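You operate a simulated robot arm through the tools that you are given. There is no shell and no other tool. Be economical: measure what you need, move in short steps, check, and stop when the job is done.

Carry out the task below with a simulated robot arm. There is one attempt and no reset: what you move stays moved.

Task
Pack the SEAT bracket in the large carton and tape it shut.
Fine: fold all four flaps in, end flaps under; press the tape strip from the bench along the seam; other brackets and the spare strip stay.

The check looks at the end state, three seconds after you hand in, the way a careful person would. Anything else that was tipped, shoved, dropped, spilled or broken makes it a failure. Flat cloth is picked up by pressing the open fingertips on it (5 to 10 N) and closing them slowly along it; thin cloth reads only 2 to 8 mm in the jaws.

Robot
A 7-joint arm with a two-finger parallel gripper on a trunk, on a base that drives. Base frame: it is fixed to the floor where the robot stands at the start and does not move with it; the origin is under the middle of the robot, x ahead of it, y to its left, z up; the surface under the hand at the start is at about z = 84. Lengths are in cm, angles in degrees, forces in N, time in s.
With the tool pointing down near the work surface it reaches from about 52 to 96 cm from the robot's upright axis, wherever it stands. Its first joint turns from -166.0 to 166.0 degrees. Places, roughly: carton [70, -60, 80]; end flap by the chute [70, -70, 90]; end flap by the pots [70, -50, 90]; long flap by the aisle [60, -60, 90]; long flap by the wall [80, -60, 100]; seam of the large carton [70, -60, 90]. Payload 3.91 kg.
The TCP is the grasp point between the finger pads, 3 cm short of the fingertips. In the tool frame z runs along the fingers and y along their closing line. The gripper opens to 11 cm. The fingers are 2 cm wide and 1 cm thick; the gripper's body (4.8 by 11.2 cm) begins 5.5 cm behind the TCP.
Orientation is that of the tool frame in the base frame, as a unit quaternion [w, x, y, z]. With the fingers straight down and closing along the base's y, the tool's x points along the base's -x, its y along +y and its z along -z.

Tools
- The arm moves only by the tool jog_arm. Its argument "commands" is a list of rows, each a list of 7 numbers: the shift along the base's x, y, z in units of 40 mm (1.0 is 40 mm), then the turn, a rotation vector about the base's x, y, z in units of 6 degrees (1.0 is 6 degrees), then the opening in per cent of the stroke, from 0 (shut) to 100 (fully open). In form: [[x, y, z, wx, wy, wz, hand], ...]. A call has 1 to 12 rows; each row shifts and turns the commanded pose from where the row before left it. A call with a number of a shift or a turn outside -1 to 1 is refused whole. A row lasts 0.2 s, in which the tool goes at most 5 cm and 8.6 degrees; a call with a longer step from one row to the next is refused whole, and so is a gripper value outside its range. Where a pose cannot be reached the arm comes as near as it can. A force on the tool above 80 N (or 10 N above the force at the start of the call, whichever is more), or a blocked arm, ends the call early, and 0.2 s more pass. Each finger travels about 7.2 cm/s and halts on what it meets, pressing with about 39 N; the grip force reading is that of the motor and also rises with nothing between the fingers. The clock runs only during rows and for 0.2 s after the last one: add rows that do not move to give the fingers time. It gives the time, the measured TCP pose, the force on the tool (base axes), the opening and the grip force at its end, in the units of the frame above (readings bear some noise), with the torque about the TCP (base axes, N m) and any sound that the robot's microphone picked up.
- Cameras (640 x 400 px; columns grow to the right, rows downward): "scene" is now at [22.94, -5.28, 142.22]; the picture's right is [-0.66, -0.75, 0.00], its down [-0.55, 0.48, -0.68] and it looks along [0.51, -0.45, -0.73] (base axes); focal length 288 px, centre (320, 200). "wrist" rides on the gripper at [7.2, 1.7, -10.3] in the tool frame; the picture's right is [-0.23, 0.97, 0.00], its down [-0.76, -0.18, -0.62] and it looks along [-0.61, -0.14, 0.78] (tool axes); focal length 222 px, centre (320, 200). There is no depth. A picture from a camera that has moved, and an enlarged one, comes with that camera's place and axes in the base frame and with its lens.
- capture(camera): a new picture of that camera. It takes no simulated time.
- move_column(by): slides the trunk up (or, below 0, down) by that many cm; the arm and the scene camera ride with it, the base frame stays. It gives what a move gives, with no picture.
- drive_base(legs): drives the robot by 1 to 6 legs, each [ahead, left, turn to the left] in cm, cm and degrees, along the robot's own axes; the way and the turn of a leg run together, so that a leg with both is an arc; at most 150 cm and 180 degrees a leg. The arm and the cameras ride along, it lands a little off, and it stops where it bumps. It gives what a move gives.
- turn_head(pan, tilt): turns the head with the scene camera to pan (to the left, within 86 degrees either way) and tilt (down, from -29 to 69), counted from straight ahead of the robot. It gives what a move gives.
- inspect(camera, box): a new picture of the part [left, top, right, bottom] of that camera's present view, enlarged. It takes no simulated time.
- close_job(): hands the job in; it is judged then, once.

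Work in short steps. Places have to be worked out from the pictures, the camera data and where the tool is seen: move nearer, look again, correct. Check each grasp and each placing, and mend what went wrong. You have 120 turns and 78 pictures in all, those below and enlarged ones among them. Open the gripper and draw the arm clear of the work before you hand the job in, unless the task says otherwise; then end with one line.

The tools are called by a JSON object that holds its "fn" and its "kwargs". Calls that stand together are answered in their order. jog_arm: Moves the arm, as the interface text tells. Its arguments: {"type":"object","properties":{"commands":{"type":"array","items":{"type":"array","items":{"type":"number"}}}},"required":["commands"]} The other tools are called the same way: move_column (by) slides the trunk up or down; drive_base (legs) drives the base; turn_head (pan, tilt) turns the head that bears the scene camera; capture (camera) takes a picture; inspect (camera, box) takes an enlarged picture of a part of a camera's view; close_job () hands the job in.

At the start:

```text
t: 0.0
tool_pos: [48.11, -27.79, 117.18]
tool_rot: [0.0, -0.001, 1.0, 0.001]
wrist_force: [-0.2, -0.8, 0.3]
torque: [0.02, 0.0, 0.0]
finger_gap: 11.0
grasp_force: 0.0
trunk travel left (down, up): [-62.5, 5.7]
robot x, y, heading: [0.33, 0.14, -0.0]
head pan, tilt: [-41.3, 47.0]
```

scene: 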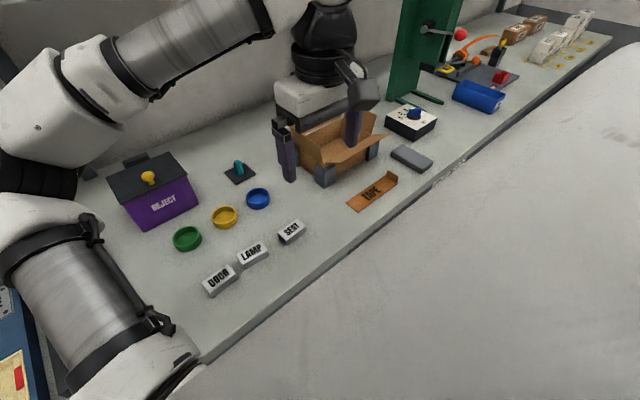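
wrist: 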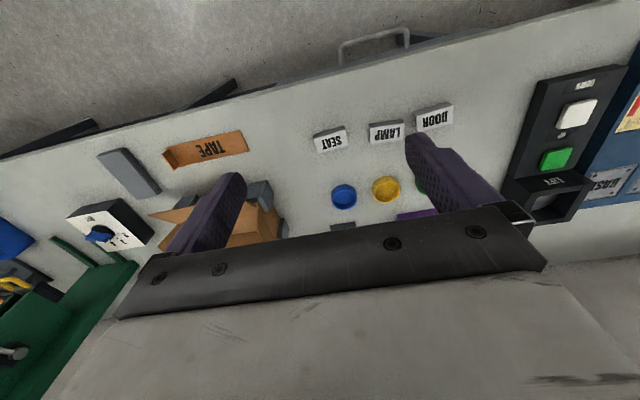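

I'll look closely at the bench around the carton, tape and brackets before moving.

{"fn": "inspect", "kwargs": {"camera": "scene", "box": [260, 80, 450, 220]}}

{"fn": "inspect", "kwargs": {"camera": "wrist", "box": [60, 90, 480, 270]}}

{"fn": "inspect", "kwargs": {"camera": "scene", "box": [190, 200, 320, 300]}}

```text
2.86 times, centred on (355, 150) of scene
camera zoom: at [22.94, -5.28, 142.22], right [-0.66, -0.75, 0.0], down [-0.55, 0.48, -0.68], along [0.51, -0.45, -0.73], focal length 823 px, centre (220, 343)
```

zoom: 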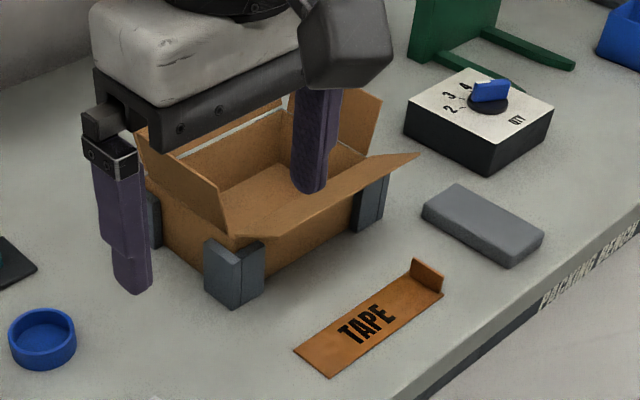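

```text
1.52 times, centred on (270, 180) of wrist
camera zoom: at [40.88, -26.11, 127.7], right [0.23, 0.97, 0.0], down [0.76, -0.18, 0.62], along [0.61, -0.14, -0.78], focal length 338 px, centre (396, 230)
```

zoom: 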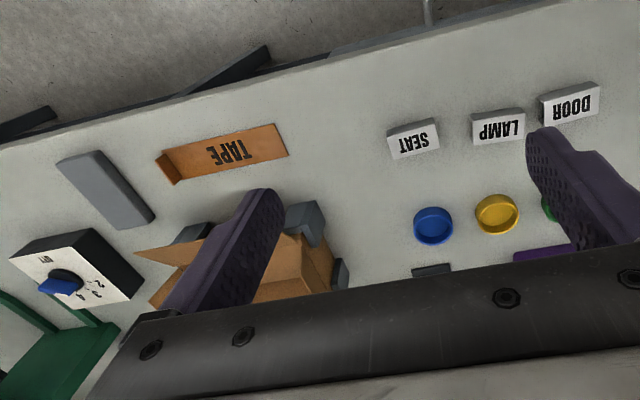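

```text
4.00 times, centred on (255, 250) of scene
camera zoom: at [22.94, -5.28, 142.22], right [-0.66, -0.75, 0.0], down [-0.55, 0.48, -0.68], along [0.51, -0.45, -0.73], focal length 1152 px, centre (580, 0)
```

zoom: 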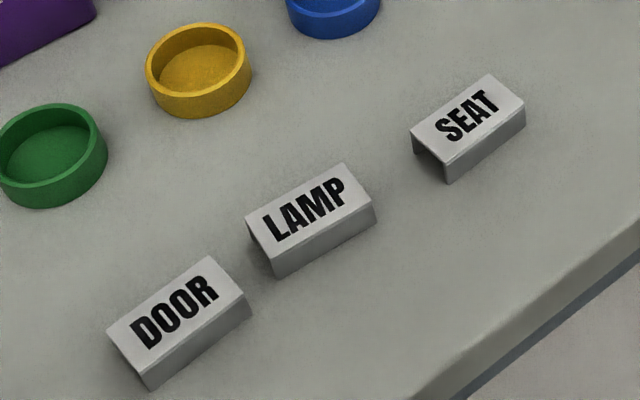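

SEAT bracket is at about (58.7, -28), 6 cm along y and 3.3 cm along x. I'll turn the hand 90° (to close along x) while moving above it, which also clears the view of the carton.

{"fn": "jog_arm", "kwargs": {"commands": [[0.22, 0, -0.2, 0, 0, 1, 100], [0.22, 0, -0.2, 0, 0, 1, 100], [0.22, 0, -0.2, 0, 0, 1, 100], [0.22, 0, -0.2, 0, 0, 1, 100], [0.22, 0, -0.2, 0, 0, 1, 100], [0.22, 0, -0.2, 0, 0, 1, 100], [0.22, 0, -0.2, 0, 0, 1, 100], [0.22, 0, -0.2, 0, 0, 1, 100], [0.22, 0, -0.2, 0, 0, 1, 100], [0.22, 0, -0.2, 0, 0, 1, 100], [0.22, 0, 0, 0, 0, 1, 100], [0.22, 0, 0, 0, 0, 1, 100]]}}

{"fn": "jog_arm", "kwargs": {"commands": [[0, 0, 0, 0, 0, 1, 80], [0, 0, 0, 0, 0, 1, 80], [0, 0, 0, 0, 0, 1, 80], [0, 0, 0, 0, 0, 0, 80]]}}

{"fn": "capture", "kwargs": {"camera": "scene"}}

{"fn": "capture", "kwargs": {"camera": "wrist"}}

```text
t: 2.6
tool_pos: [58.55, -27.68, 109.21]
tool_rot: [0.0, -0.589, 0.808, 0.001]
wrist_force: [1.1, -0.3, 0.5]
torque: [0.01, -0.01, -0.01]
finger_gap: 11.02
grasp_force: 0.0
trunk travel left (down, up): [-62.5, 5.7]
robot x, y, heading: [0.02, 0.15, 0.0]
head pan, tilt: [-41.3, 47.0]
```

```text
t: 3.6
tool_pos: [58.86, -27.73, 109.3]
tool_rot: [0.0, 0.707, -0.707, 0.001]
wrist_force: [0.4, 0.4, 0.2]
torque: [-0.03, 0.01, 0.02]
finger_gap: 8.81
grasp_force: 0.0
trunk travel left (down, up): [-62.5, 5.7]
robot x, y, heading: [-0.13, 0.04, 0.0]
head pan, tilt: [-41.3, 47.0]
```

```text
72 pictures are left
camera scene: at [22.94, -5.28, 142.22], right [-0.66, -0.75, 0.0], down [-0.55, 0.48, -0.68], along [0.51, -0.45, -0.73], focal length 288 px, centre (320, 200)
```

scene: 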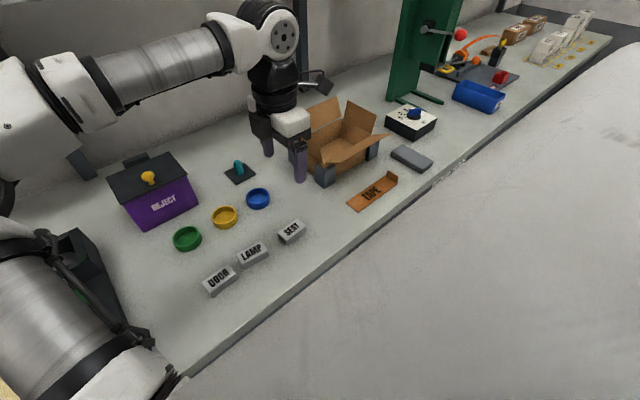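

```text
71 pictures are left
camera wrist: at [57.09, -35.01, 119.63], right [-0.97, 0.23, 0.0], down [0.18, 0.76, 0.62], along [0.14, 0.61, -0.78], focal length 222 px, centre (320, 200)
```

wrist: 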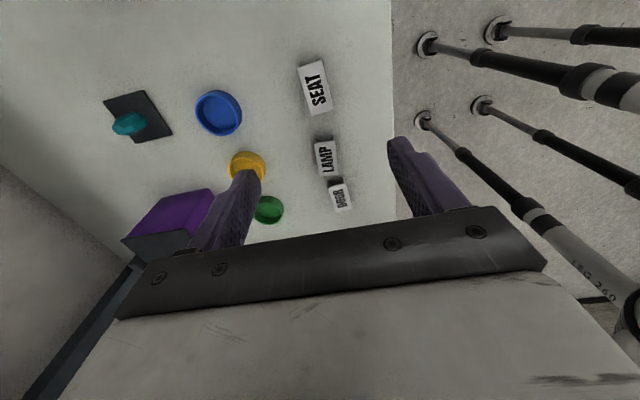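

Both cameras put SEAT at about (59.0, -28.2). Now that the view is clear, I'll look at the carton closely.

{"fn": "inspect", "kwargs": {"camera": "scene", "box": [280, 80, 440, 220]}}

{"fn": "jog_arm", "kwargs": {"commands": [[0.05, -0.1, -1, 0, 0, 0, 70], [0, 0, -1, 0, 0, 0, 70], [0, 0, -1, 0, 0, 0, 70], [0, 0, -0.8, 0, 0, 0, 70], [0, 0, 0, 0, 0, 0, 70]]}}

{"fn": "capture", "kwargs": {"camera": "wrist"}}

```text
2.86 times, centred on (360, 150) of scene
camera zoom: at [22.94, -5.28, 142.22], right [-0.66, -0.75, 0.0], down [-0.55, 0.48, -0.68], along [0.51, -0.45, -0.73], focal length 823 px, centre (206, 343)
```

zoom: 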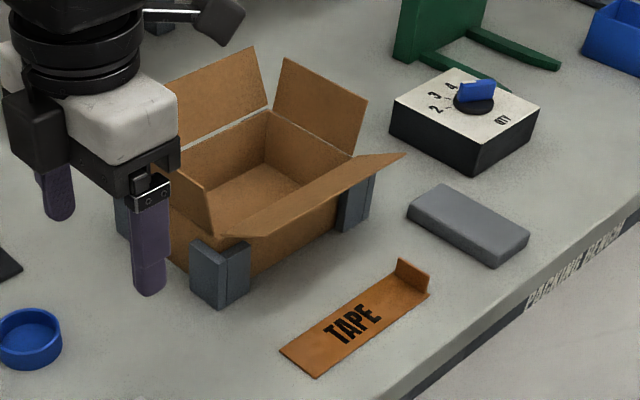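

```text
t: 4.8
tool_pos: [58.62, -28.18, 94.11]
tool_rot: [0.0, -0.706, 0.708, 0.0]
wrist_force: [-0.1, 0.6, -0.6]
torque: [0.02, -0.01, 0.0]
finger_gap: 7.69
grasp_force: 0.2
trunk travel left (down, up): [-62.5, 5.7]
robot x, y, heading: [0.06, -0.27, 0.2]
head pan, tilt: [-41.3, 47.0]
```

```text
69 pictures are left
camera wrist: at [57.0, -35.34, 104.62], right [-0.97, 0.23, 0.0], down [0.18, 0.76, 0.62], along [0.14, 0.61, -0.78], focal length 222 px, centre (320, 200)
```

wrist: 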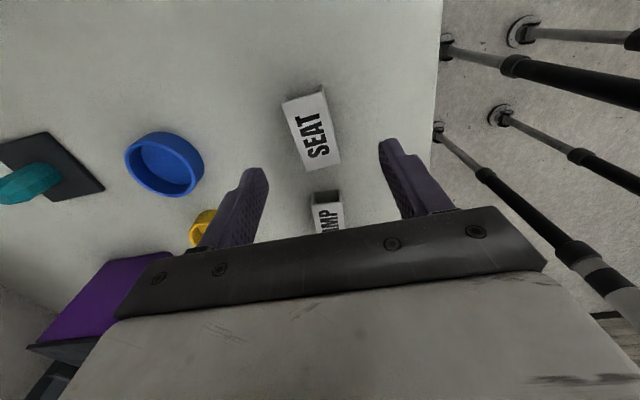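

SEAT now measures at about (59.1, -28.6). I'll correct and go down so the tips are just above the bench, then close.

{"fn": "jog_arm", "kwargs": {"commands": [[0.1, -0.1, -0.6, 0, 0, 0, 70], [0, 0, -0.5, 0, 0, 0, 70], [0, 0, -0.45, 0, 0, 0, 70], [0, 0, 0, 0, 0, 0, 70]]}}

{"fn": "capture", "kwargs": {"camera": "wrist"}}

```text
t: 5.8
tool_pos: [59.11, -28.42, 87.7]
tool_rot: [0.0, -0.707, 0.707, 0.0]
wrist_force: [0.1, 0.6, -0.2]
torque: [0.0, -0.03, -0.04]
finger_gap: 7.73
grasp_force: 0.1
trunk travel left (down, up): [-62.5, 5.7]
robot x, y, heading: [0.33, 0.23, 0.0]
head pan, tilt: [-41.3, 47.0]
```

```text
68 pictures are left
camera wrist: at [57.45, -35.76, 98.14], right [-0.97, 0.23, 0.0], down [0.18, 0.76, 0.62], along [0.14, 0.61, -0.78], focal length 222 px, centre (320, 200)
```

wrist: 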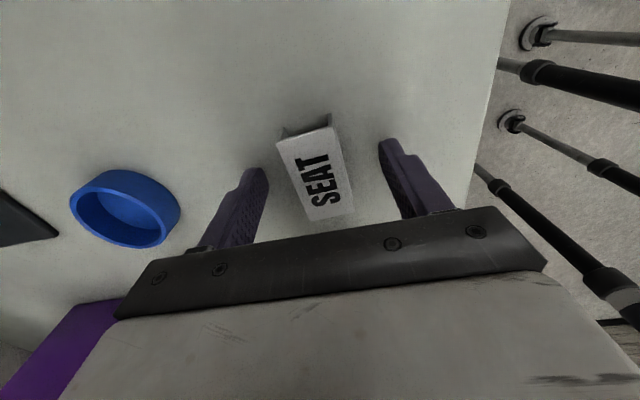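

It's centred between the fingers; closing.

{"fn": "jog_arm", "kwargs": {"commands": [[0, 0, 0, 0, 0, 0, 40], [0, 0, 0, 0, 0, 0, 25], [0, 0, 0, 0, 0, 0, 10], [0, 0, 0, 0, 0, 0, 10], [0, 0, 0, 0, 0, 0, 10]]}}

{"fn": "jog_arm", "kwargs": {"commands": [[0, 0, 1, 0, 0, 0, 10], [0, 0, 1, 0, 0, 0, 10], [0, 0, 1, 0, 0, 0, 10], [0, 0, 1, 0, 0, 0, 10], [0, 0, 1, 0, 0, 0, 10], [0, 0, 0, 0, 0, 0, 10]]}}

{"fn": "capture", "kwargs": {"camera": "wrist"}}

```text
t: 7.0
tool_pos: [59.09, -28.49, 87.69]
tool_rot: [0.0, -0.707, 0.707, 0.0]
wrist_force: [-0.3, 0.1, 1.0]
torque: [0.0, 0.02, 0.03]
finger_gap: 3.31
grasp_force: 39.1
trunk travel left (down, up): [-62.5, 5.7]
robot x, y, heading: [-0.19, 0.04, -0.2]
head pan, tilt: [-41.3, 47.0]
```

```text
t: 8.4
tool_pos: [59.63, -28.64, 107.86]
tool_rot: [0.0, -0.707, 0.708, 0.0]
wrist_force: [0.6, -0.1, -0.9]
torque: [0.02, -0.01, -0.02]
finger_gap: 3.3
grasp_force: 39.2
trunk travel left (down, up): [-62.5, 5.7]
robot x, y, heading: [0.07, 0.18, -0.1]
head pan, tilt: [-41.3, 47.0]
```

```text
67 pictures are left
camera wrist: at [57.94, -35.87, 118.32], right [-0.97, 0.23, 0.0], down [0.18, 0.76, 0.62], along [0.14, 0.61, -0.78], focal length 222 px, centre (320, 200)
```

wrist: 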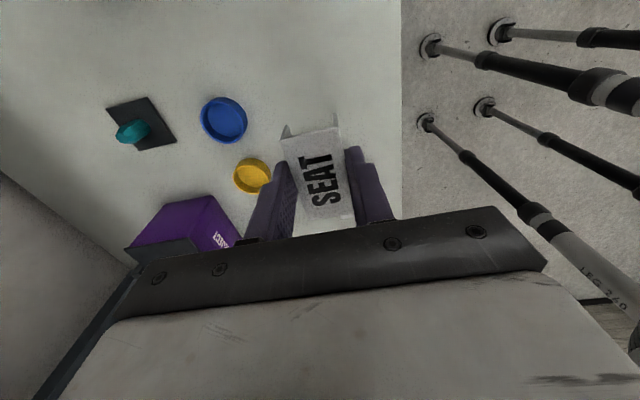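

Grasp is firm (3.3 cm). From the scene view I judge the carton interior at x 67–78.5, y −64…−45.5, rim z≈93. I'll carry the bracket above it while turning the hand back (closing along y) for better clearance from the long flaps.

{"fn": "jog_arm", "kwargs": {"commands": [[0.1, -0.3, 0.5, 0, 0, -1, 10], [0.1, -0.3, 0.5, 0, 0, -1, 10], [0.1, -0.4, 0, 0, 0, -1, 10], [0.2, -0.4, 0, 0, 0, -1, 10], [0.2, -0.4, 0, 0, 0, -1, 10], [0.2, -0.4, 0, 0, 0, -1, 10], [0.2, -0.4, 0, 0, 0, -1, 10], [0.2, -0.4, 0, 0, 0, -1, 10], [0.2, -0.4, 0, 0, 0, -1, 10], [0.2, -0.4, 0, 0, 0, -1, 10], [0.2, -0.4, 0, 0, 0, -1, 10], [0.2, -0.4, 0, 0, 0, -1, 10]]}}

{"fn": "jog_arm", "kwargs": {"commands": [[0.3, -0.4, 0, 0, 0, -1, 10], [0.3, -0.6, 0, 0, 0, -1, 10], [0.4, -0.7, 0, 0, 0, -1, 10], [0, 0, 0, 0, 0, 0, 10]]}}

{"fn": "capture", "kwargs": {"camera": "wrist"}}

{"fn": "inspect", "kwargs": {"camera": "scene", "box": [260, 60, 440, 220]}}

```text
t: 11.0
tool_pos: [67.66, -46.95, 111.93]
tool_rot: [0.0, -0.156, 0.988, 0.0]
wrist_force: [-0.6, 0.1, -0.3]
torque: [0.02, -0.04, -0.02]
finger_gap: 3.34
grasp_force: 39.0
trunk travel left (down, up): [-62.5, 5.7]
robot x, y, heading: [-0.36, 0.07, -0.0]
head pan, tilt: [-41.3, 47.0]
```

```text
t: 12.0
tool_pos: [69.64, -51.41, 111.66]
tool_rot: [0.0, 0.001, 1.0, 0.0]
wrist_force: [0.4, -0.2, -0.2]
torque: [0.01, -0.01, 0.01]
finger_gap: 3.31
grasp_force: 38.4
out of reach, approached as far as the arm can: row 3
trunk travel left (down, up): [-62.5, 5.7]
robot x, y, heading: [0.33, -0.18, -0.0]
head pan, tilt: [-41.3, 47.0]
```

```text
66 pictures are left
camera wrist: at [62.5, -49.77, 122.06], right [0.23, 0.97, 0.0], down [0.76, -0.18, 0.62], along [0.61, -0.14, -0.78], focal length 222 px, centre (320, 200)
```

wrist: 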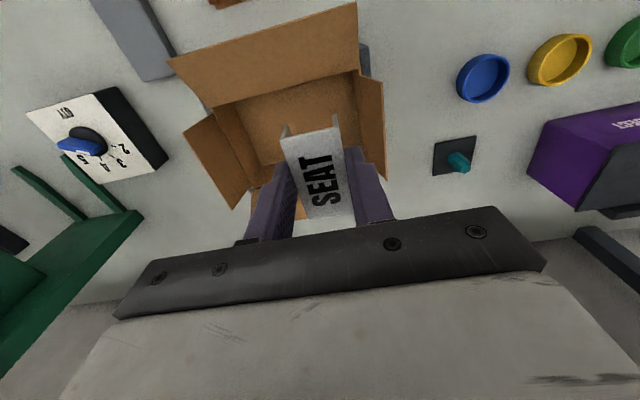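

```text
2.50 times, centred on (350, 140) of scene
camera zoom: at [22.89, -5.35, 142.22], right [-0.66, -0.75, 0.0], down [-0.55, 0.48, -0.68], along [0.51, -0.45, -0.73], focal length 720 px, centre (245, 350)
```

zoom: 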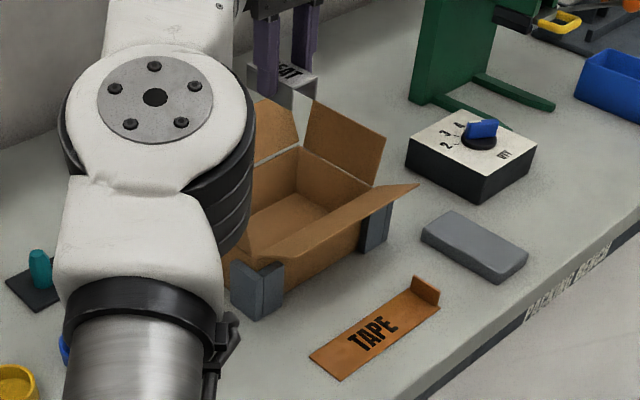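

The carton centre is out of reach at this height, so I'll shift the base to the right. First I check what stands on the robot's right side.

{"fn": "turn_head", "kwargs": {"pan": -75, "tilt": 45}}

{"fn": "capture", "kwargs": {"camera": "scene"}}

```text
t: 13.0
tool_pos: [69.78, -51.27, 111.61]
tool_rot: [0.001, 0.0, 1.0, 0.0]
wrist_force: [0.8, 0.2, -0.3]
torque: [-0.03, 0.0, -0.04]
finger_gap: 3.32
grasp_force: 39.2
trunk travel left (down, up): [-62.5, 5.7]
robot x, y, heading: [0.12, 0.13, -0.3]
head pan, tilt: [-75.0, 45.0]
```

```text
64 pictures are left
camera scene: at [19.08, -7.87, 142.5], right [-0.97, -0.26, 0.0], down [-0.18, 0.68, -0.71], along [0.18, -0.68, -0.71], focal length 288 px, centre (320, 200)
```

scene: 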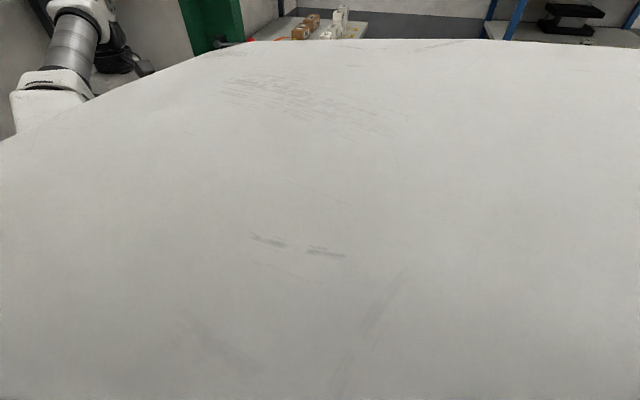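

The robot's own shoulder fills that view, but the aisle looks open. I bring the arm 32 cm back to the left, turn the head back, then drive 35 cm to the right.

{"fn": "jog_arm", "kwargs": {"commands": [[-0.1, 0.8, 0, 0, 0, 0, 10], [-0.1, 0.8, 0, 0, 0, 0, 10], [-0.1, 0.8, 0, 0, 0, 0, 10], [-0.1, 0.8, 0, 0, 0, 0, 10], [-0.1, 0.8, 0, 0, 0, 0, 10], [-0.1, 0.8, 0, 0, 0, 0, 10], [-0.1, 0.8, 0, 0, 0, 0, 10], [-0.1, 0.8, 0, 0, 0, 0, 10], [0, 0.8, 0, 0, 0, 0, 10], [0, 0.8, 0, 0, 0, 0, 10], [0, 0, 0, 0, 0, 0, 10]]}}

{"fn": "turn_head", "kwargs": {"pan": -20, "tilt": 47}}

{"fn": "drive_base", "kwargs": {"legs": [[0, -35, 0]]}}

{"fn": "capture", "kwargs": {"camera": "scene"}}

{"fn": "capture", "kwargs": {"camera": "wrist"}}

```text
t: 15.4
tool_pos: [66.64, -19.55, 111.51]
tool_rot: [0.0, 0.0, 1.0, 0.0]
wrist_force: [0.5, 0.4, -0.5]
torque: [0.01, -0.02, -0.01]
finger_gap: 3.33
grasp_force: 39.1
trunk travel left (down, up): [-62.5, 5.7]
robot x, y, heading: [0.07, 0.16, -0.1]
head pan, tilt: [-75.0, 45.0]
```

```text
t: 16.6
tool_pos: [66.74, -19.54, 111.45]
tool_rot: [0.0, 0.0, 1.0, 0.0]
wrist_force: [0.8, -0.3, -1.1]
torque: [0.0, 0.03, 0.0]
finger_gap: 3.31
grasp_force: 38.9
trunk travel left (down, up): [-62.5, 5.7]
robot x, y, heading: [-0.11, 0.02, 0.0]
head pan, tilt: [-20.0, 47.0]
```

```text
t: 19.9
tool_pos: [66.8, -53.33, 111.47]
tool_rot: [0.001, -0.002, 1.0, -0.001]
wrist_force: [0.3, -0.7, -0.2]
torque: [-0.01, 0.0, -0.04]
finger_gap: 3.3
grasp_force: 38.8
trunk travel left (down, up): [-62.5, 5.7]
robot x, y, heading: [0.42, -34.1, 0.7]
head pan, tilt: [-20.0, 47.0]
```

```text
63 pictures are left
camera scene: at [24.56, -36.97, 142.22], right [-0.34, -0.94, 0.0], down [-0.69, 0.25, -0.68], along [0.64, -0.23, -0.73], focal length 288 px, centre (320, 200)
```

scene: 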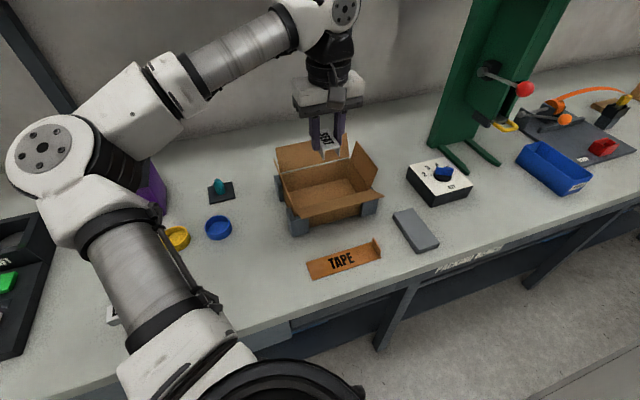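

```text
62 pictures are left
camera wrist: at [59.63, -51.81, 121.88], right [0.22, 0.97, 0.0], down [0.76, -0.17, 0.62], along [0.61, -0.14, -0.78], focal length 222 px, centre (320, 200)
```

wrist: 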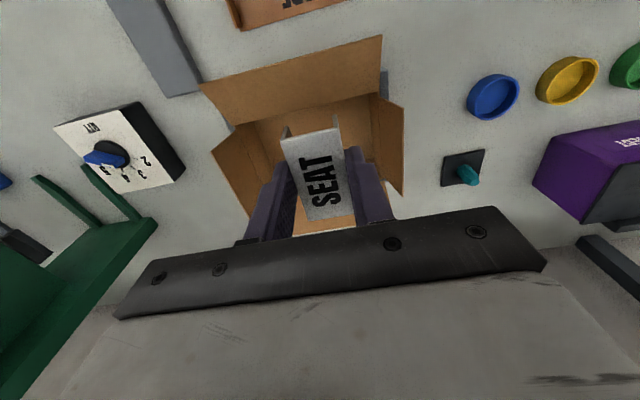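

Great view now. I'll zoom in to measure the carton rim and flaps precisely.

{"fn": "inspect", "kwargs": {"camera": "scene", "box": [260, 120, 400, 290]}}

{"fn": "inspect", "kwargs": {"camera": "wrist", "box": [180, 0, 440, 240]}}

```text
2.35 times, centred on (330, 205) of scene
camera zoom: at [24.56, -36.97, 142.22], right [-0.34, -0.94, 0.0], down [-0.69, 0.25, -0.68], along [0.64, -0.23, -0.73], focal length 678 px, centre (296, 188)
```

zoom: 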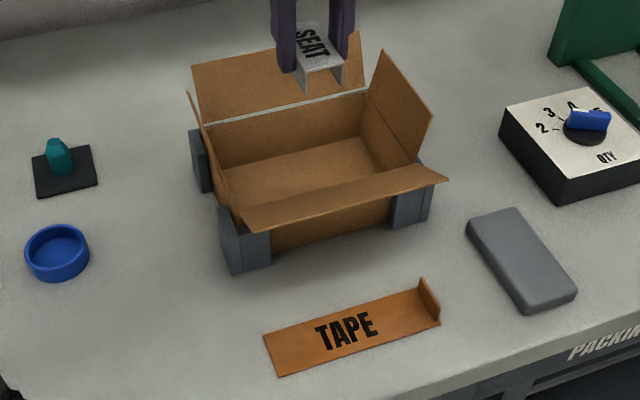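

```text
1.67 times, centred on (310, 120) of wrist
camera zoom: at [59.63, -51.81, 121.88], right [0.22, 0.97, 0.0], down [0.76, -0.17, 0.62], along [0.61, -0.14, -0.78], focal length 370 px, centre (337, 333)
```

zoom: 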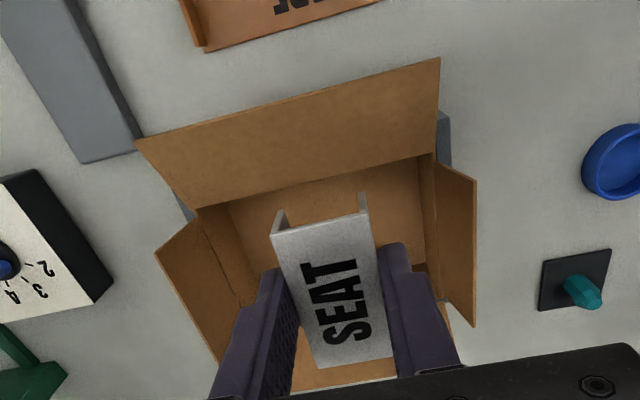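

Triangulated: rim x 67.6–78.7, y −64.9…−46.5, z≈93.2; carton centre ≈(73.2, −55.7). I'll move over the centre and lower partway.

{"fn": "jog_arm", "kwargs": {"commands": [[0.8, -0.3, 0, 0, 0, -0.1, 10], [0.8, -0.3, 0, 0, 0, 0, 10], [0, 0, -0.8, 0, 0, 0, 10], [0, 0, -0.8, 0, 0, 0, 10], [0, 0, -0.8, 0, 0, 0, 10], [0, 0, -0.8, 0, 0, 0, 10], [0, 0, -0.8, 0, 0, 0, 10], [0, 0, 0, 0, 0, 0, 10]]}}

{"fn": "inspect", "kwargs": {"camera": "scene", "box": [240, 90, 420, 260]}}

{"fn": "capture", "kwargs": {"camera": "wrist"}}

```text
t: 21.7
tool_pos: [73.16, -56.05, 95.53]
tool_rot: [-0.001, 0.002, 1.0, 0.0]
wrist_force: [-0.3, 0.3, 0.1]
torque: [0.01, -0.02, 0.02]
finger_gap: 3.33
grasp_force: 38.9
trunk travel left (down, up): [-62.5, 5.7]
robot x, y, heading: [0.17, -34.35, 0.2]
head pan, tilt: [-20.0, 47.0]
```

```text
2.35 times, centred on (330, 175) of scene
camera zoom: at [24.54, -36.94, 142.23], right [-0.34, -0.94, 0.0], down [-0.69, 0.25, -0.68], along [0.64, -0.23, -0.73], focal length 678 px, centre (296, 259)
```

zoom: 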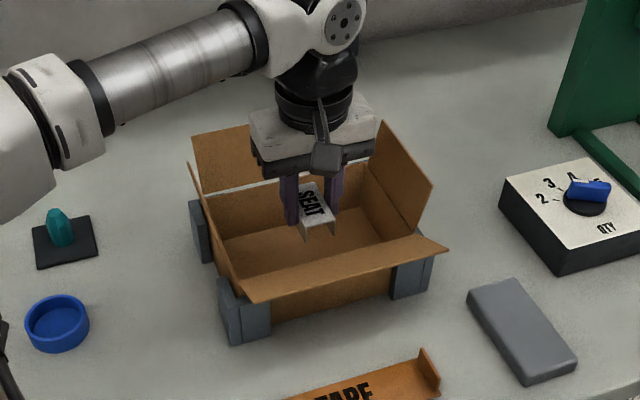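

```text
58 pictures are left
camera wrist: at [66.05, -54.3, 105.92], right [0.23, 0.97, 0.0], down [0.76, -0.18, 0.62], along [0.61, -0.15, -0.78], focal length 222 px, centre (320, 200)
```

wrist: 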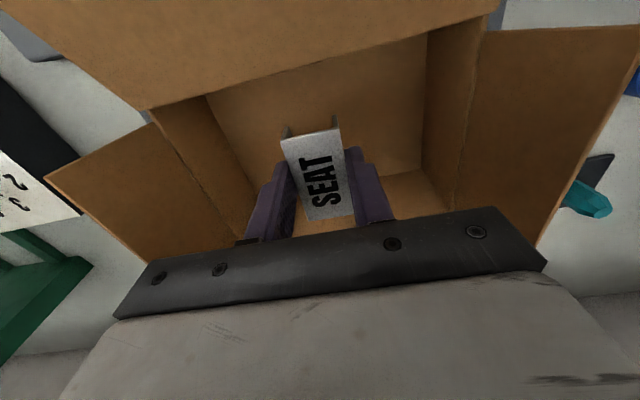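

Well centred with clearance. Lowering the last 7 cm to the carton floor, in small steps.

{"fn": "jog_arm", "kwargs": {"commands": [[0, 0, -0.5, 0, 0, 0, 10], [0, 0, -0.5, 0, 0, 0, 10], [0, 0, -0.4, 0, 0, 0, 10], [0, 0, -0.25, 0, 0, 0, 10], [0, 0, -0.1, 0, 0, 0, 10], [0, 0, 0, 0, 0, 0, 10]]}}

{"fn": "inspect", "kwargs": {"camera": "scene", "box": [240, 90, 420, 260]}}

```text
t: 23.1
tool_pos: [73.32, -55.72, 88.3]
tool_rot: [0.0, 0.002, 1.0, 0.0]
wrist_force: [-0.4, 0.5, 0.3]
torque: [0.0, 0.0, -0.01]
finger_gap: 3.33
grasp_force: 39.0
trunk travel left (down, up): [-62.5, 5.7]
robot x, y, heading: [-0.1, -34.27, 0.3]
head pan, tilt: [-20.0, 47.0]
```

```text
2.35 times, centred on (330, 175) of scene
camera zoom: at [24.56, -36.94, 142.22], right [-0.34, -0.94, 0.0], down [-0.69, 0.25, -0.68], along [0.64, -0.23, -0.73], focal length 678 px, centre (296, 259)
```

zoom: 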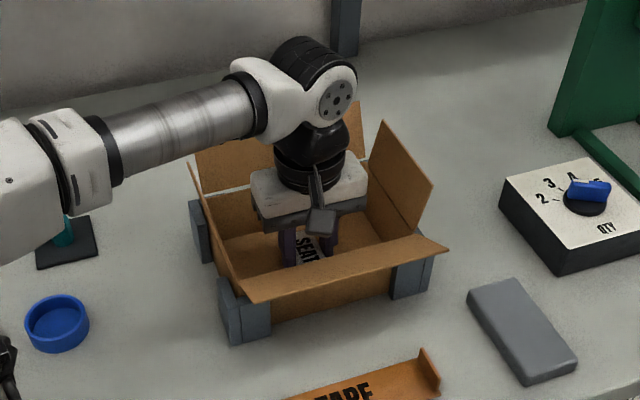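

No contact yet, so it's a few millimetres above the floor. Easing down, then opening a little.

{"fn": "jog_arm", "kwargs": {"commands": [[0, 0, -0.05, 0, 0, 0, 10], [0, 0, -0.04, 0, 0, 0, 10], [0, 0, 0, 0, 0, 0, 10], [0, 0, 0, 0, 0, 0, 35], [0, 0, 0, 0, 0, 0, 45], [0, 0, 0, 0, 0, 0, 50], [0, 0, 0, 0, 0, 0, 50]]}}

{"fn": "jog_arm", "kwargs": {"commands": [[0, 0, 0.4, 0, 0, 0, 50], [0, 0, 0.8, 0, 0, 0, 50], [0, 0, 1, 0, 0, 0, 50], [0, 0, 1, 0, 0, 0, 20], [0, 0, 1, 0, 0, 0, 0], [0, 0, 0.5, 0, 0, 0, 0], [0, 0, 0, 0, 0, 0, 0]]}}

{"fn": "capture", "kwargs": {"camera": "wrist"}}

```text
t: 24.7
tool_pos: [73.19, -55.72, 88.01]
tool_rot: [-0.001, 0.003, 1.0, 0.0]
wrist_force: [0.4, 0.3, -0.2]
torque: [-0.01, 0.01, 0.02]
finger_gap: 5.5
grasp_force: 0.1
trunk travel left (down, up): [-62.5, 5.7]
robot x, y, heading: [0.3, -34.03, 0.3]
head pan, tilt: [-20.0, 47.0]
```

```text
t: 26.3
tool_pos: [73.26, -55.72, 107.14]
tool_rot: [0.0, 0.004, 1.0, -0.001]
wrist_force: [0.6, 1.0, -0.7]
torque: [0.02, -0.02, -0.02]
finger_gap: 0.01
grasp_force: 37.8
trunk travel left (down, up): [-62.5, 5.7]
robot x, y, heading: [-0.25, -34.43, 0.1]
head pan, tilt: [-20.0, 47.0]
```

```text
56 pictures are left
camera wrist: at [66.15, -54.02, 117.53], right [0.23, 0.97, 0.0], down [0.76, -0.18, 0.62], along [0.61, -0.15, -0.78], focal length 222 px, centre (320, 200)
```

wrist: 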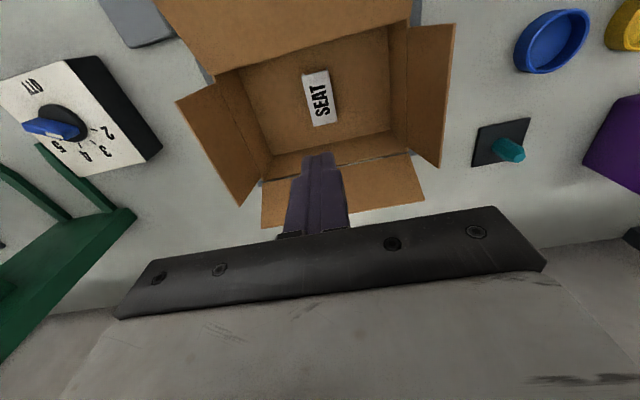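

The bracket stands upright in the carton. Next: fold the chute-side end flap (hinge y≈−64.9, top ≈(−66.7, 98.3)). I go over it, come down outside it with shut fingers.

{"fn": "jog_arm", "kwargs": {"commands": [[0, -1, 0, 0, 0, 0, 0], [0, -1, 0, 0, 0, 0, 0], [0, -1, 0, 0, 0, 0, 0], [0, -0.9, 0, 0, 0, 0, 0], [0, 0, -0.7, 0, 0, 0, 0], [0, 0, -0.7, 0, 0, 0, 0], [0, 0, -0.5, 0, 0, 0, 0], [0, 0, 0, 0, 0, 0, 0]]}}

{"fn": "inspect", "kwargs": {"camera": "scene", "box": [260, 90, 440, 250]}}

```text
t: 28.1
tool_pos: [73.53, -71.51, 99.37]
tool_rot: [0.0, 0.003, 1.0, -0.001]
wrist_force: [-0.2, 0.6, -0.2]
torque: [0.02, 0.02, -0.03]
finger_gap: 0.0
grasp_force: 37.6
trunk travel left (down, up): [-62.5, 5.7]
robot x, y, heading: [0.14, -33.99, 0.3]
head pan, tilt: [-20.0, 47.0]
```

```text
2.50 times, centred on (350, 170) of scene
camera zoom: at [24.54, -36.94, 142.23], right [-0.34, -0.94, 0.0], down [-0.69, 0.25, -0.68], along [0.64, -0.23, -0.73], focal length 720 px, centre (245, 275)
```

zoom: 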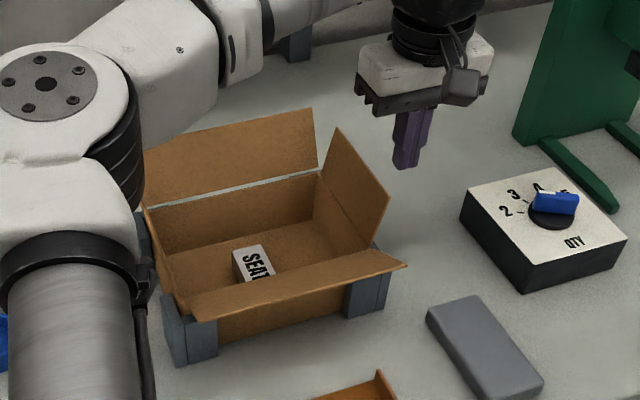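

Fingers are outside the flap with clear space. I push it over along an arc about its hinge.

{"fn": "jog_arm", "kwargs": {"commands": [[0, 1, 0.1, 0, 0, 0, 0], [0, 0.4, 0.05, 0, 0, 0, 0], [0, 0.35, 0, 0, 0, 0, 0], [0, 0.3, -0.18, 0, 0, 0, 0], [0, 0.22, -0.25, 0, 0, 0, 0], [0, 0.1, -0.32, 0, 0, 0, 0], [0, 0, -0.18, 0, 0, 0, 0], [0, 0, 0, 0, 0, 0, 0]]}}

{"fn": "inspect", "kwargs": {"camera": "scene", "box": [260, 90, 440, 250]}}

```text
t: 29.9
tool_pos: [73.26, -61.8, 96.34]
tool_rot: [-0.001, 0.003, 1.0, 0.0]
wrist_force: [0.3, -0.3, -1.1]
torque: [-0.03, 0.0, -0.01]
finger_gap: 0.0
grasp_force: 37.6
trunk travel left (down, up): [-62.5, 5.7]
robot x, y, heading: [-0.25, -34.24, 0.4]
head pan, tilt: [-20.0, 47.0]
```

```text
2.50 times, centred on (350, 170) of scene
camera zoom: at [24.55, -36.94, 142.22], right [-0.34, -0.94, 0.0], down [-0.69, 0.25, -0.68], along [0.64, -0.23, -0.73], focal length 720 px, centre (245, 275)
```

zoom: 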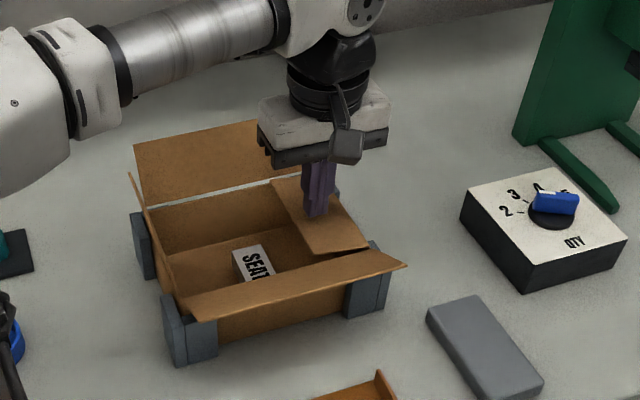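

The flap folded flat. I lift off, go over to the pot-side end flap and come down outside it, then check whether the first stays down.

{"fn": "jog_arm", "kwargs": {"commands": [[0, 0, 0.7, 0, 0, 0, 0], [0, 0, 1, 0, 0, 0, 0], [0, 0, 1, 0, 0, 0, 0], [0, 0.8, 0, 0, 0, 0, 0], [0, 1, 0, 0, 0, 0, 0], [0, 1, 0, 0, 0, 0, 0], [0, 1, 0, 0, 0, 0, 0], [0, 1, 0, 0, 0, 0, 0], [0, 0.7, 0, 0, 0, 0, 0], [0, 0, -0.9, 0, 0, 0, 0], [0, 0, -0.95, 0, 0, 0, 0], [0, 0, 0, 0, 0, 0, 0]]}}

{"fn": "inspect", "kwargs": {"camera": "scene", "box": [240, 90, 420, 250]}}

```text
t: 32.5
tool_pos: [73.26, -39.9, 99.65]
tool_rot: [0.0, 0.003, 1.0, 0.001]
wrist_force: [-0.2, 0.6, 0.4]
torque: [0.01, 0.01, -0.02]
finger_gap: 0.0
grasp_force: 37.3
trunk travel left (down, up): [-62.5, 5.7]
robot x, y, heading: [0.17, -34.58, 0.2]
head pan, tilt: [-20.0, 47.0]
```

```text
2.50 times, centred on (330, 170) of scene
camera zoom: at [24.54, -36.95, 142.23], right [-0.34, -0.94, 0.0], down [-0.69, 0.25, -0.68], along [0.64, -0.23, -0.73], focal length 720 px, centre (295, 275)
```

zoom: 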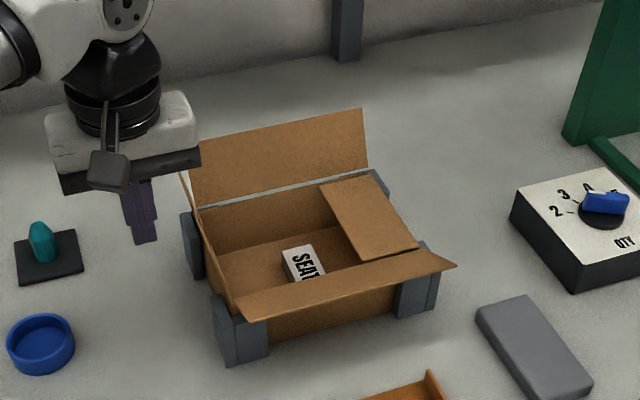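

The chute flap stays down. Now the pot-side flap with a mirrored arc.

{"fn": "jog_arm", "kwargs": {"commands": [[0, -1, 0.1, 0, 0, 0, 0], [0, -0.4, 0.04, 0, 0, 0, 0], [0, -0.34, -0.05, 0, 0, 0, 0], [0, -0.3, -0.18, 0, 0, 0, 0], [0, -0.22, -0.26, 0, 0, 0, 0], [0, -0.12, -0.32, 0, 0, 0, 0], [0, -0.02, -0.18, 0, 0, 0, 0], [0, 0, 0, 0, 0, 0, 0], [0, 0, 0.7, 0, 0, 0, 0], [0, 0, 1, 0, 0, 0, 0], [0, 0, 1, 0, 0, 0, 0]]}}

{"fn": "inspect", "kwargs": {"camera": "scene", "box": [240, 90, 420, 250]}}

{"fn": "capture", "kwargs": {"camera": "wrist"}}

```text
t: 34.9
tool_pos: [72.98, -49.7, 107.21]
tool_rot: [-0.001, 0.002, 1.0, -0.001]
wrist_force: [0.0, 0.0, -0.9]
torque: [0.01, -0.02, 0.0]
finger_gap: 0.0
grasp_force: 38.0
trunk travel left (down, up): [-62.5, 5.7]
robot x, y, heading: [0.23, -34.39, 0.3]
head pan, tilt: [-20.0, 47.0]
```

```text
2.50 times, centred on (330, 170) of scene
camera zoom: at [24.51, -36.94, 142.23], right [-0.34, -0.94, 0.0], down [-0.69, 0.25, -0.68], along [0.64, -0.23, -0.73], focal length 720 px, centre (295, 275)
```

zoom: 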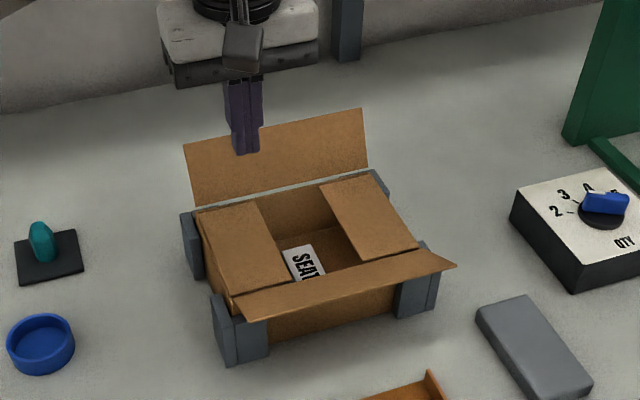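

```text
51 pictures are left
camera wrist: at [65.8, -48.12, 117.6], right [0.23, 0.97, 0.0], down [0.76, -0.18, 0.62], along [0.61, -0.15, -0.78], focal length 222 px, centre (320, 200)
```

wrist: 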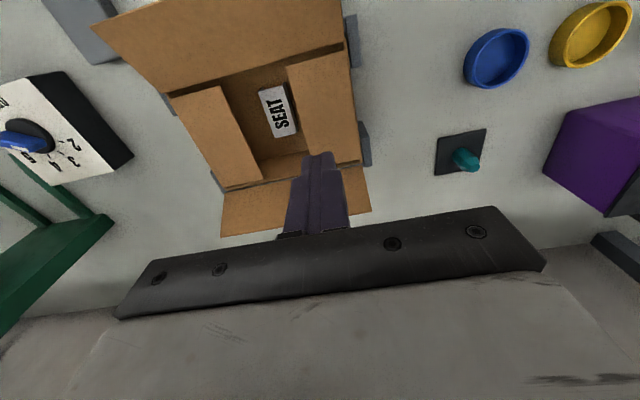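

Both end flaps are down. For the wall-side flap I need more reach, so I'll shift the base 20 cm further right (arm moved left first) and raise the trunk.

{"fn": "jog_arm", "kwargs": {"commands": [[-0.2, 0.9, 0, 0, 0, 0, 0], [-0.2, 0.9, 0.2, 0, 0, 0, 0], [-0.2, 0.9, 0.2, 0, 0, 0, 0], [0, 0.9, 0, 0, 0, 0, 0], [0, 0, 0, 0, 0, 0, 0]]}}

{"fn": "drive_base", "kwargs": {"legs": [[0, -20, 0]]}}

{"fn": "move_column", "kwargs": {"by": 5.5}}

{"fn": "turn_head", "kwargs": {"pan": 0, "tilt": 47}}

{"fn": "capture", "kwargs": {"camera": "scene"}}

```text
t: 36.1
tool_pos: [70.86, -35.26, 109.01]
tool_rot: [0.0, 0.004, 1.0, 0.0]
wrist_force: [0.1, 0.0, 0.0]
torque: [-0.02, -0.03, -0.02]
finger_gap: 0.01
grasp_force: 37.2
trunk travel left (down, up): [-62.5, 5.7]
robot x, y, heading: [0.12, -34.15, 0.2]
head pan, tilt: [-20.0, 47.0]
```

```text
t: 38.3
tool_pos: [70.88, -55.33, 109.02]
tool_rot: [0.0, 0.003, 1.0, 0.0]
wrist_force: [0.5, 0.1, -1.1]
torque: [0.01, 0.0, 0.01]
finger_gap: 0.0
grasp_force: 38.3
trunk travel left (down, up): [-62.5, 5.7]
robot x, y, heading: [-0.04, -54.02, 0.4]
head pan, tilt: [-20.0, 47.0]
```

```text
t: 39.2
tool_pos: [71.01, -55.4, 114.43]
tool_rot: [0.0, 0.002, 1.0, 0.0]
wrist_force: [0.2, -0.7, -0.1]
torque: [0.01, 0.02, 0.02]
finger_gap: 0.01
grasp_force: 37.7
trunk travel left (down, up): [-68.0, 0.2]
robot x, y, heading: [-0.13, -54.28, -0.1]
head pan, tilt: [-20.0, 47.0]
```

```text
t: 40.0
tool_pos: [71.03, -55.21, 114.43]
tool_rot: [0.0, 0.003, 1.0, 0.0]
wrist_force: [0.1, -0.6, 1.1]
torque: [0.0, 0.01, -0.01]
finger_gap: 0.02
grasp_force: 38.2
trunk travel left (down, up): [-68.0, 0.2]
robot x, y, heading: [0.28, -54.65, 0.3]
head pan, tilt: [0.0, 47.0]
```

```text
50 pictures are left
camera scene: at [25.13, -54.32, 147.72], right [0.0, -1.0, 0.0], down [-0.73, 0.0, -0.68], along [0.68, 0.0, -0.73], focal length 288 px, centre (320, 200)
```

scene: 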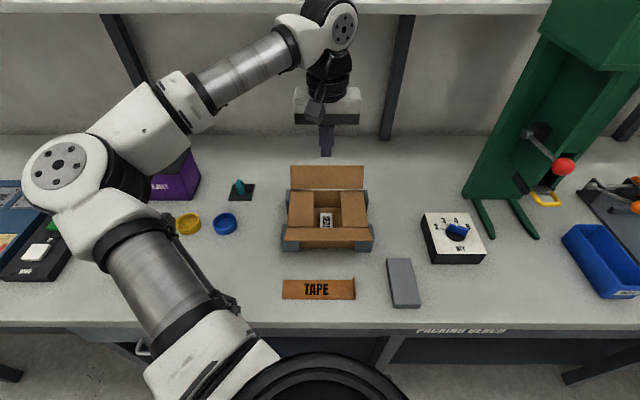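

Straight-on view. I zoom to measure the long flaps.

{"fn": "inspect", "kwargs": {"camera": "scene", "box": [260, 140, 430, 310]}}

```text
2.35 times, centred on (345, 225) of scene
camera zoom: at [25.13, -54.32, 147.72], right [0.0, -1.0, 0.0], down [-0.73, 0.0, -0.68], along [0.68, 0.0, -0.73], focal length 678 px, centre (261, 141)
```

zoom: 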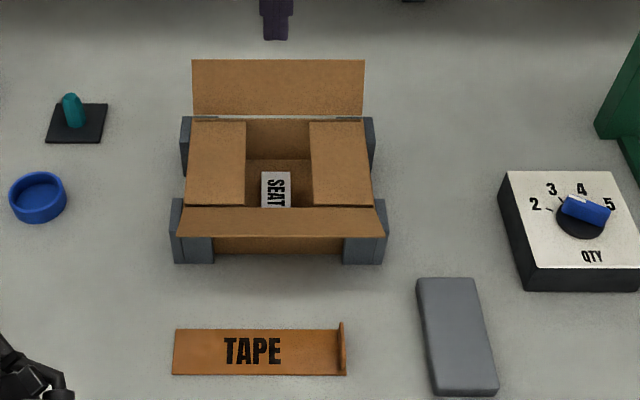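

Far flap's free edge is near (82.3, z 99). I move over it to x≈86.5 and come down behind it.

{"fn": "jog_arm", "kwargs": {"commands": [[0.8, 0, -0.2, 0, 0, 0, 0], [0.8, 0, -0.2, 0, 0, 0, 0], [0.8, 0, 0, 0, 0, 0, 0], [0.8, 0, 0, 0, 0, 0, 0], [0.7, 0, 0, 0, 0, 0, 0], [0, 0, 0, 0, 0, 0, 0]]}}

```text
t: 41.5
tool_pos: [86.79, -55.29, 112.88]
tool_rot: [0.0, 0.003, 1.0, 0.0]
wrist_force: [0.4, 1.3, -0.3]
torque: [-0.02, -0.03, 0.02]
finger_gap: 0.0
grasp_force: 38.4
trunk travel left (down, up): [-68.0, 0.2]
robot x, y, heading: [0.01, -54.74, 0.2]
head pan, tilt: [0.0, 47.0]
```

Reachable. Descending behind the flap.

{"fn": "jog_arm", "kwargs": {"commands": [[0, 0, -0.9, 0, 0, 0, 0], [0, 0, -0.9, 0, 0, 0, 0], [0, 0, -0.9, 0, 0, 0, 0], [0, 0, -0.6, 0, 0, 0, 0], [0, 0, 0, 0, 0, 0, 0]]}}

{"fn": "inspect", "kwargs": {"camera": "scene", "box": [260, 100, 430, 270]}}

```text
t: 42.6
tool_pos: [86.73, -55.41, 99.53]
tool_rot: [0.0, 0.003, 1.0, -0.001]
wrist_force: [-0.6, 1.1, 0.3]
torque: [-0.03, 0.02, 0.02]
finger_gap: 0.02
grasp_force: 37.6
trunk travel left (down, up): [-68.0, 0.2]
robot x, y, heading: [0.25, -54.37, 0.5]
head pan, tilt: [0.0, 47.0]
```

```text
2.35 times, centred on (345, 185) of scene
camera zoom: at [25.12, -54.32, 147.73], right [0.01, -1.0, 0.0], down [-0.73, 0.0, -0.68], along [0.68, 0.0, -0.73], focal length 678 px, centre (261, 235)
```

zoom: 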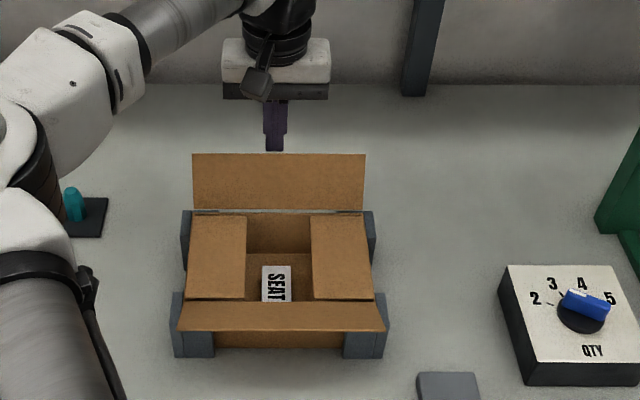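

Pushing the wall-side flap over along its arc.

{"fn": "jog_arm", "kwargs": {"commands": [[-0.96, 0, 0, 0, 0, 0, 0], [-0.47, 0, 0.12, 0, 0, 0, 0], [-0.25, 0, 0.03, 0, 0, 0, 0], [-0.35, 0, -0.06, 0, 0, 0, 0], [-0.3, 0, -0.18, 0, 0, 0, 0], [-0.22, 0, -0.26, 0, 0, 0, 0], [-0.1, 0, -0.25, 0, 0, 0, 0], [-0.03, 0, -0.15, 0, 0, 0, 0], [0, 0, 0, 0, 0, 0, 0]]}}

{"fn": "inspect", "kwargs": {"camera": "scene", "box": [260, 100, 430, 270]}}

```text
t: 44.6
tool_pos: [75.77, -55.29, 96.71]
tool_rot: [-0.001, 0.002, 1.0, 0.0]
wrist_force: [0.1, -0.2, 0.8]
torque: [0.0, 0.01, 0.04]
finger_gap: 0.02
grasp_force: 37.4
trunk travel left (down, up): [-68.0, 0.2]
robot x, y, heading: [-0.15, -54.68, 0.4]
head pan, tilt: [0.0, 47.0]
```

```text
2.35 times, centred on (345, 185) of scene
camera zoom: at [25.13, -54.32, 147.72], right [0.01, -1.0, 0.0], down [-0.73, 0.0, -0.68], along [0.68, 0.0, -0.73], focal length 678 px, centre (261, 235)
```

zoom: 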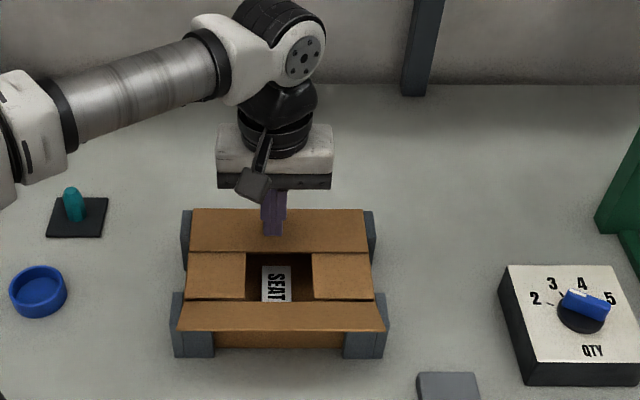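

Wall-side flap is down. I lift, go over to the aisle side and come down outside the near flap's free edge (x≈61.9, z≈95.8).

{"fn": "jog_arm", "kwargs": {"commands": [[0, 0, 0.7, 0, 0, 0, 0], [0, 0, 1, 0, 0, 0, 0], [0, 0, 0.9, 0, 0, 0, 0], [-0.9, 0, 0, 0, 0, 0, 0], [-1, 0, 0, 0, 0, 0, 0], [-1, 0, 0, 0, 0, 0, 0], [-1, 0, 0, 0, 0, 0, 0], [-0.65, 0, 0, 0, 0, 0, 0], [0, 0, -0.9, 0, 0, 0, 0], [0, 0, -0.9, 0, 0, 0, 0], [0, 0, -0.8, 0, 0, 0, 0], [0, 0, 0, 0, 0, 0, 0]]}}

{"fn": "inspect", "kwargs": {"camera": "scene", "box": [260, 140, 430, 310]}}

{"fn": "capture", "kwargs": {"camera": "wrist"}}

```text
t: 47.2
tool_pos: [57.42, -55.43, 96.68]
tool_rot: [0.0, 0.003, 1.0, 0.0]
wrist_force: [0.8, 0.4, 1.0]
torque: [-0.03, -0.01, 0.02]
finger_gap: 0.0
grasp_force: 37.2
trunk travel left (down, up): [-68.0, 0.2]
robot x, y, heading: [0.29, -54.63, 0.3]
head pan, tilt: [0.0, 47.0]
```

```text
2.35 times, centred on (345, 225) of scene
camera zoom: at [25.11, -54.32, 147.73], right [0.01, -1.0, 0.0], down [-0.73, 0.0, -0.68], along [0.68, 0.0, -0.73], focal length 678 px, centre (261, 141)
```

zoom: 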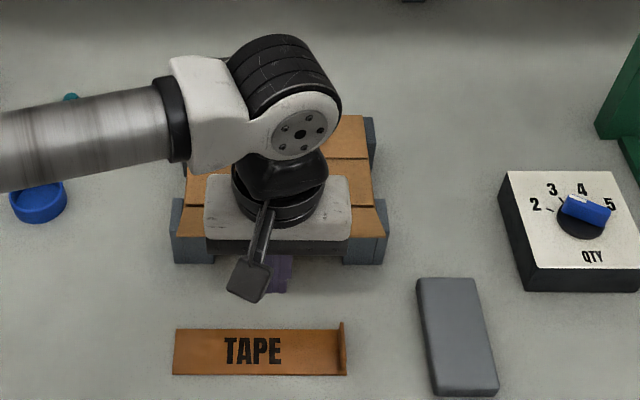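

```text
45 pictures are left
camera wrist: at [50.23, -53.69, 107.1], right [0.23, 0.97, 0.0], down [0.76, -0.18, 0.62], along [0.61, -0.15, -0.78], focal length 222 px, centre (320, 200)
```

wrist: 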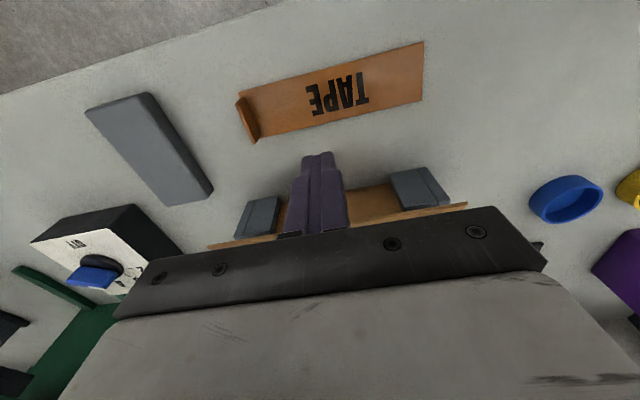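

Fingers are just outside the near flap's edge. Pushing it up and over.

{"fn": "jog_arm", "kwargs": {"commands": [[0.78, 0, -0.05, 0, 0, 0, 0], [0.25, 0, 0.2, 0, 0, 0, 0], [0.25, 0, 0.25, 0, 0, 0, 0], [0.35, 0, 0.27, 0, 0, 0, 0], [0.35, 0, 0.15, 0, 0, 0, 0], [0.33, 0, 0.05, 0, 0, 0, 0], [0.35, 0, -0.06, 0, 0, 0, 0], [0.3, 0, -0.18, 0, 0, 0, 0], [0.22, 0, -0.26, 0, 0, 0, 0], [0.1, 0, -0.25, 0, 0, 0, 0], [0.03, 0, -0.15, 0, 0, 0, 0], [0, 0, 0, 0, 0, 0, 0]]}}

{"fn": "inspect", "kwargs": {"camera": "scene", "box": [260, 120, 430, 290]}}

```text
t: 49.9
tool_pos: [70.86, -55.18, 96.59]
tool_rot: [0.0, 0.003, 1.0, 0.0]
wrist_force: [-0.5, 0.4, -0.6]
torque: [0.01, -0.02, -0.02]
finger_gap: 0.0
grasp_force: 37.8
trunk travel left (down, up): [-68.0, 0.2]
robot x, y, heading: [0.18, -54.17, 0.3]
head pan, tilt: [0.0, 47.0]
```

```text
2.35 times, centred on (345, 205) of scene
camera zoom: at [25.12, -54.32, 147.72], right [0.01, -1.0, 0.0], down [-0.73, 0.0, -0.68], along [0.68, 0.0, -0.73], focal length 678 px, centre (261, 188)
```

zoom: 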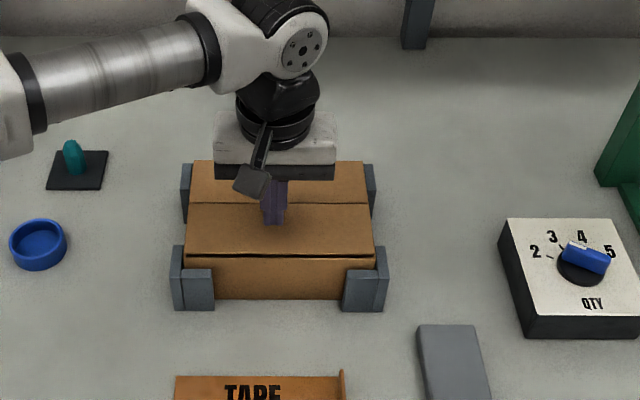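

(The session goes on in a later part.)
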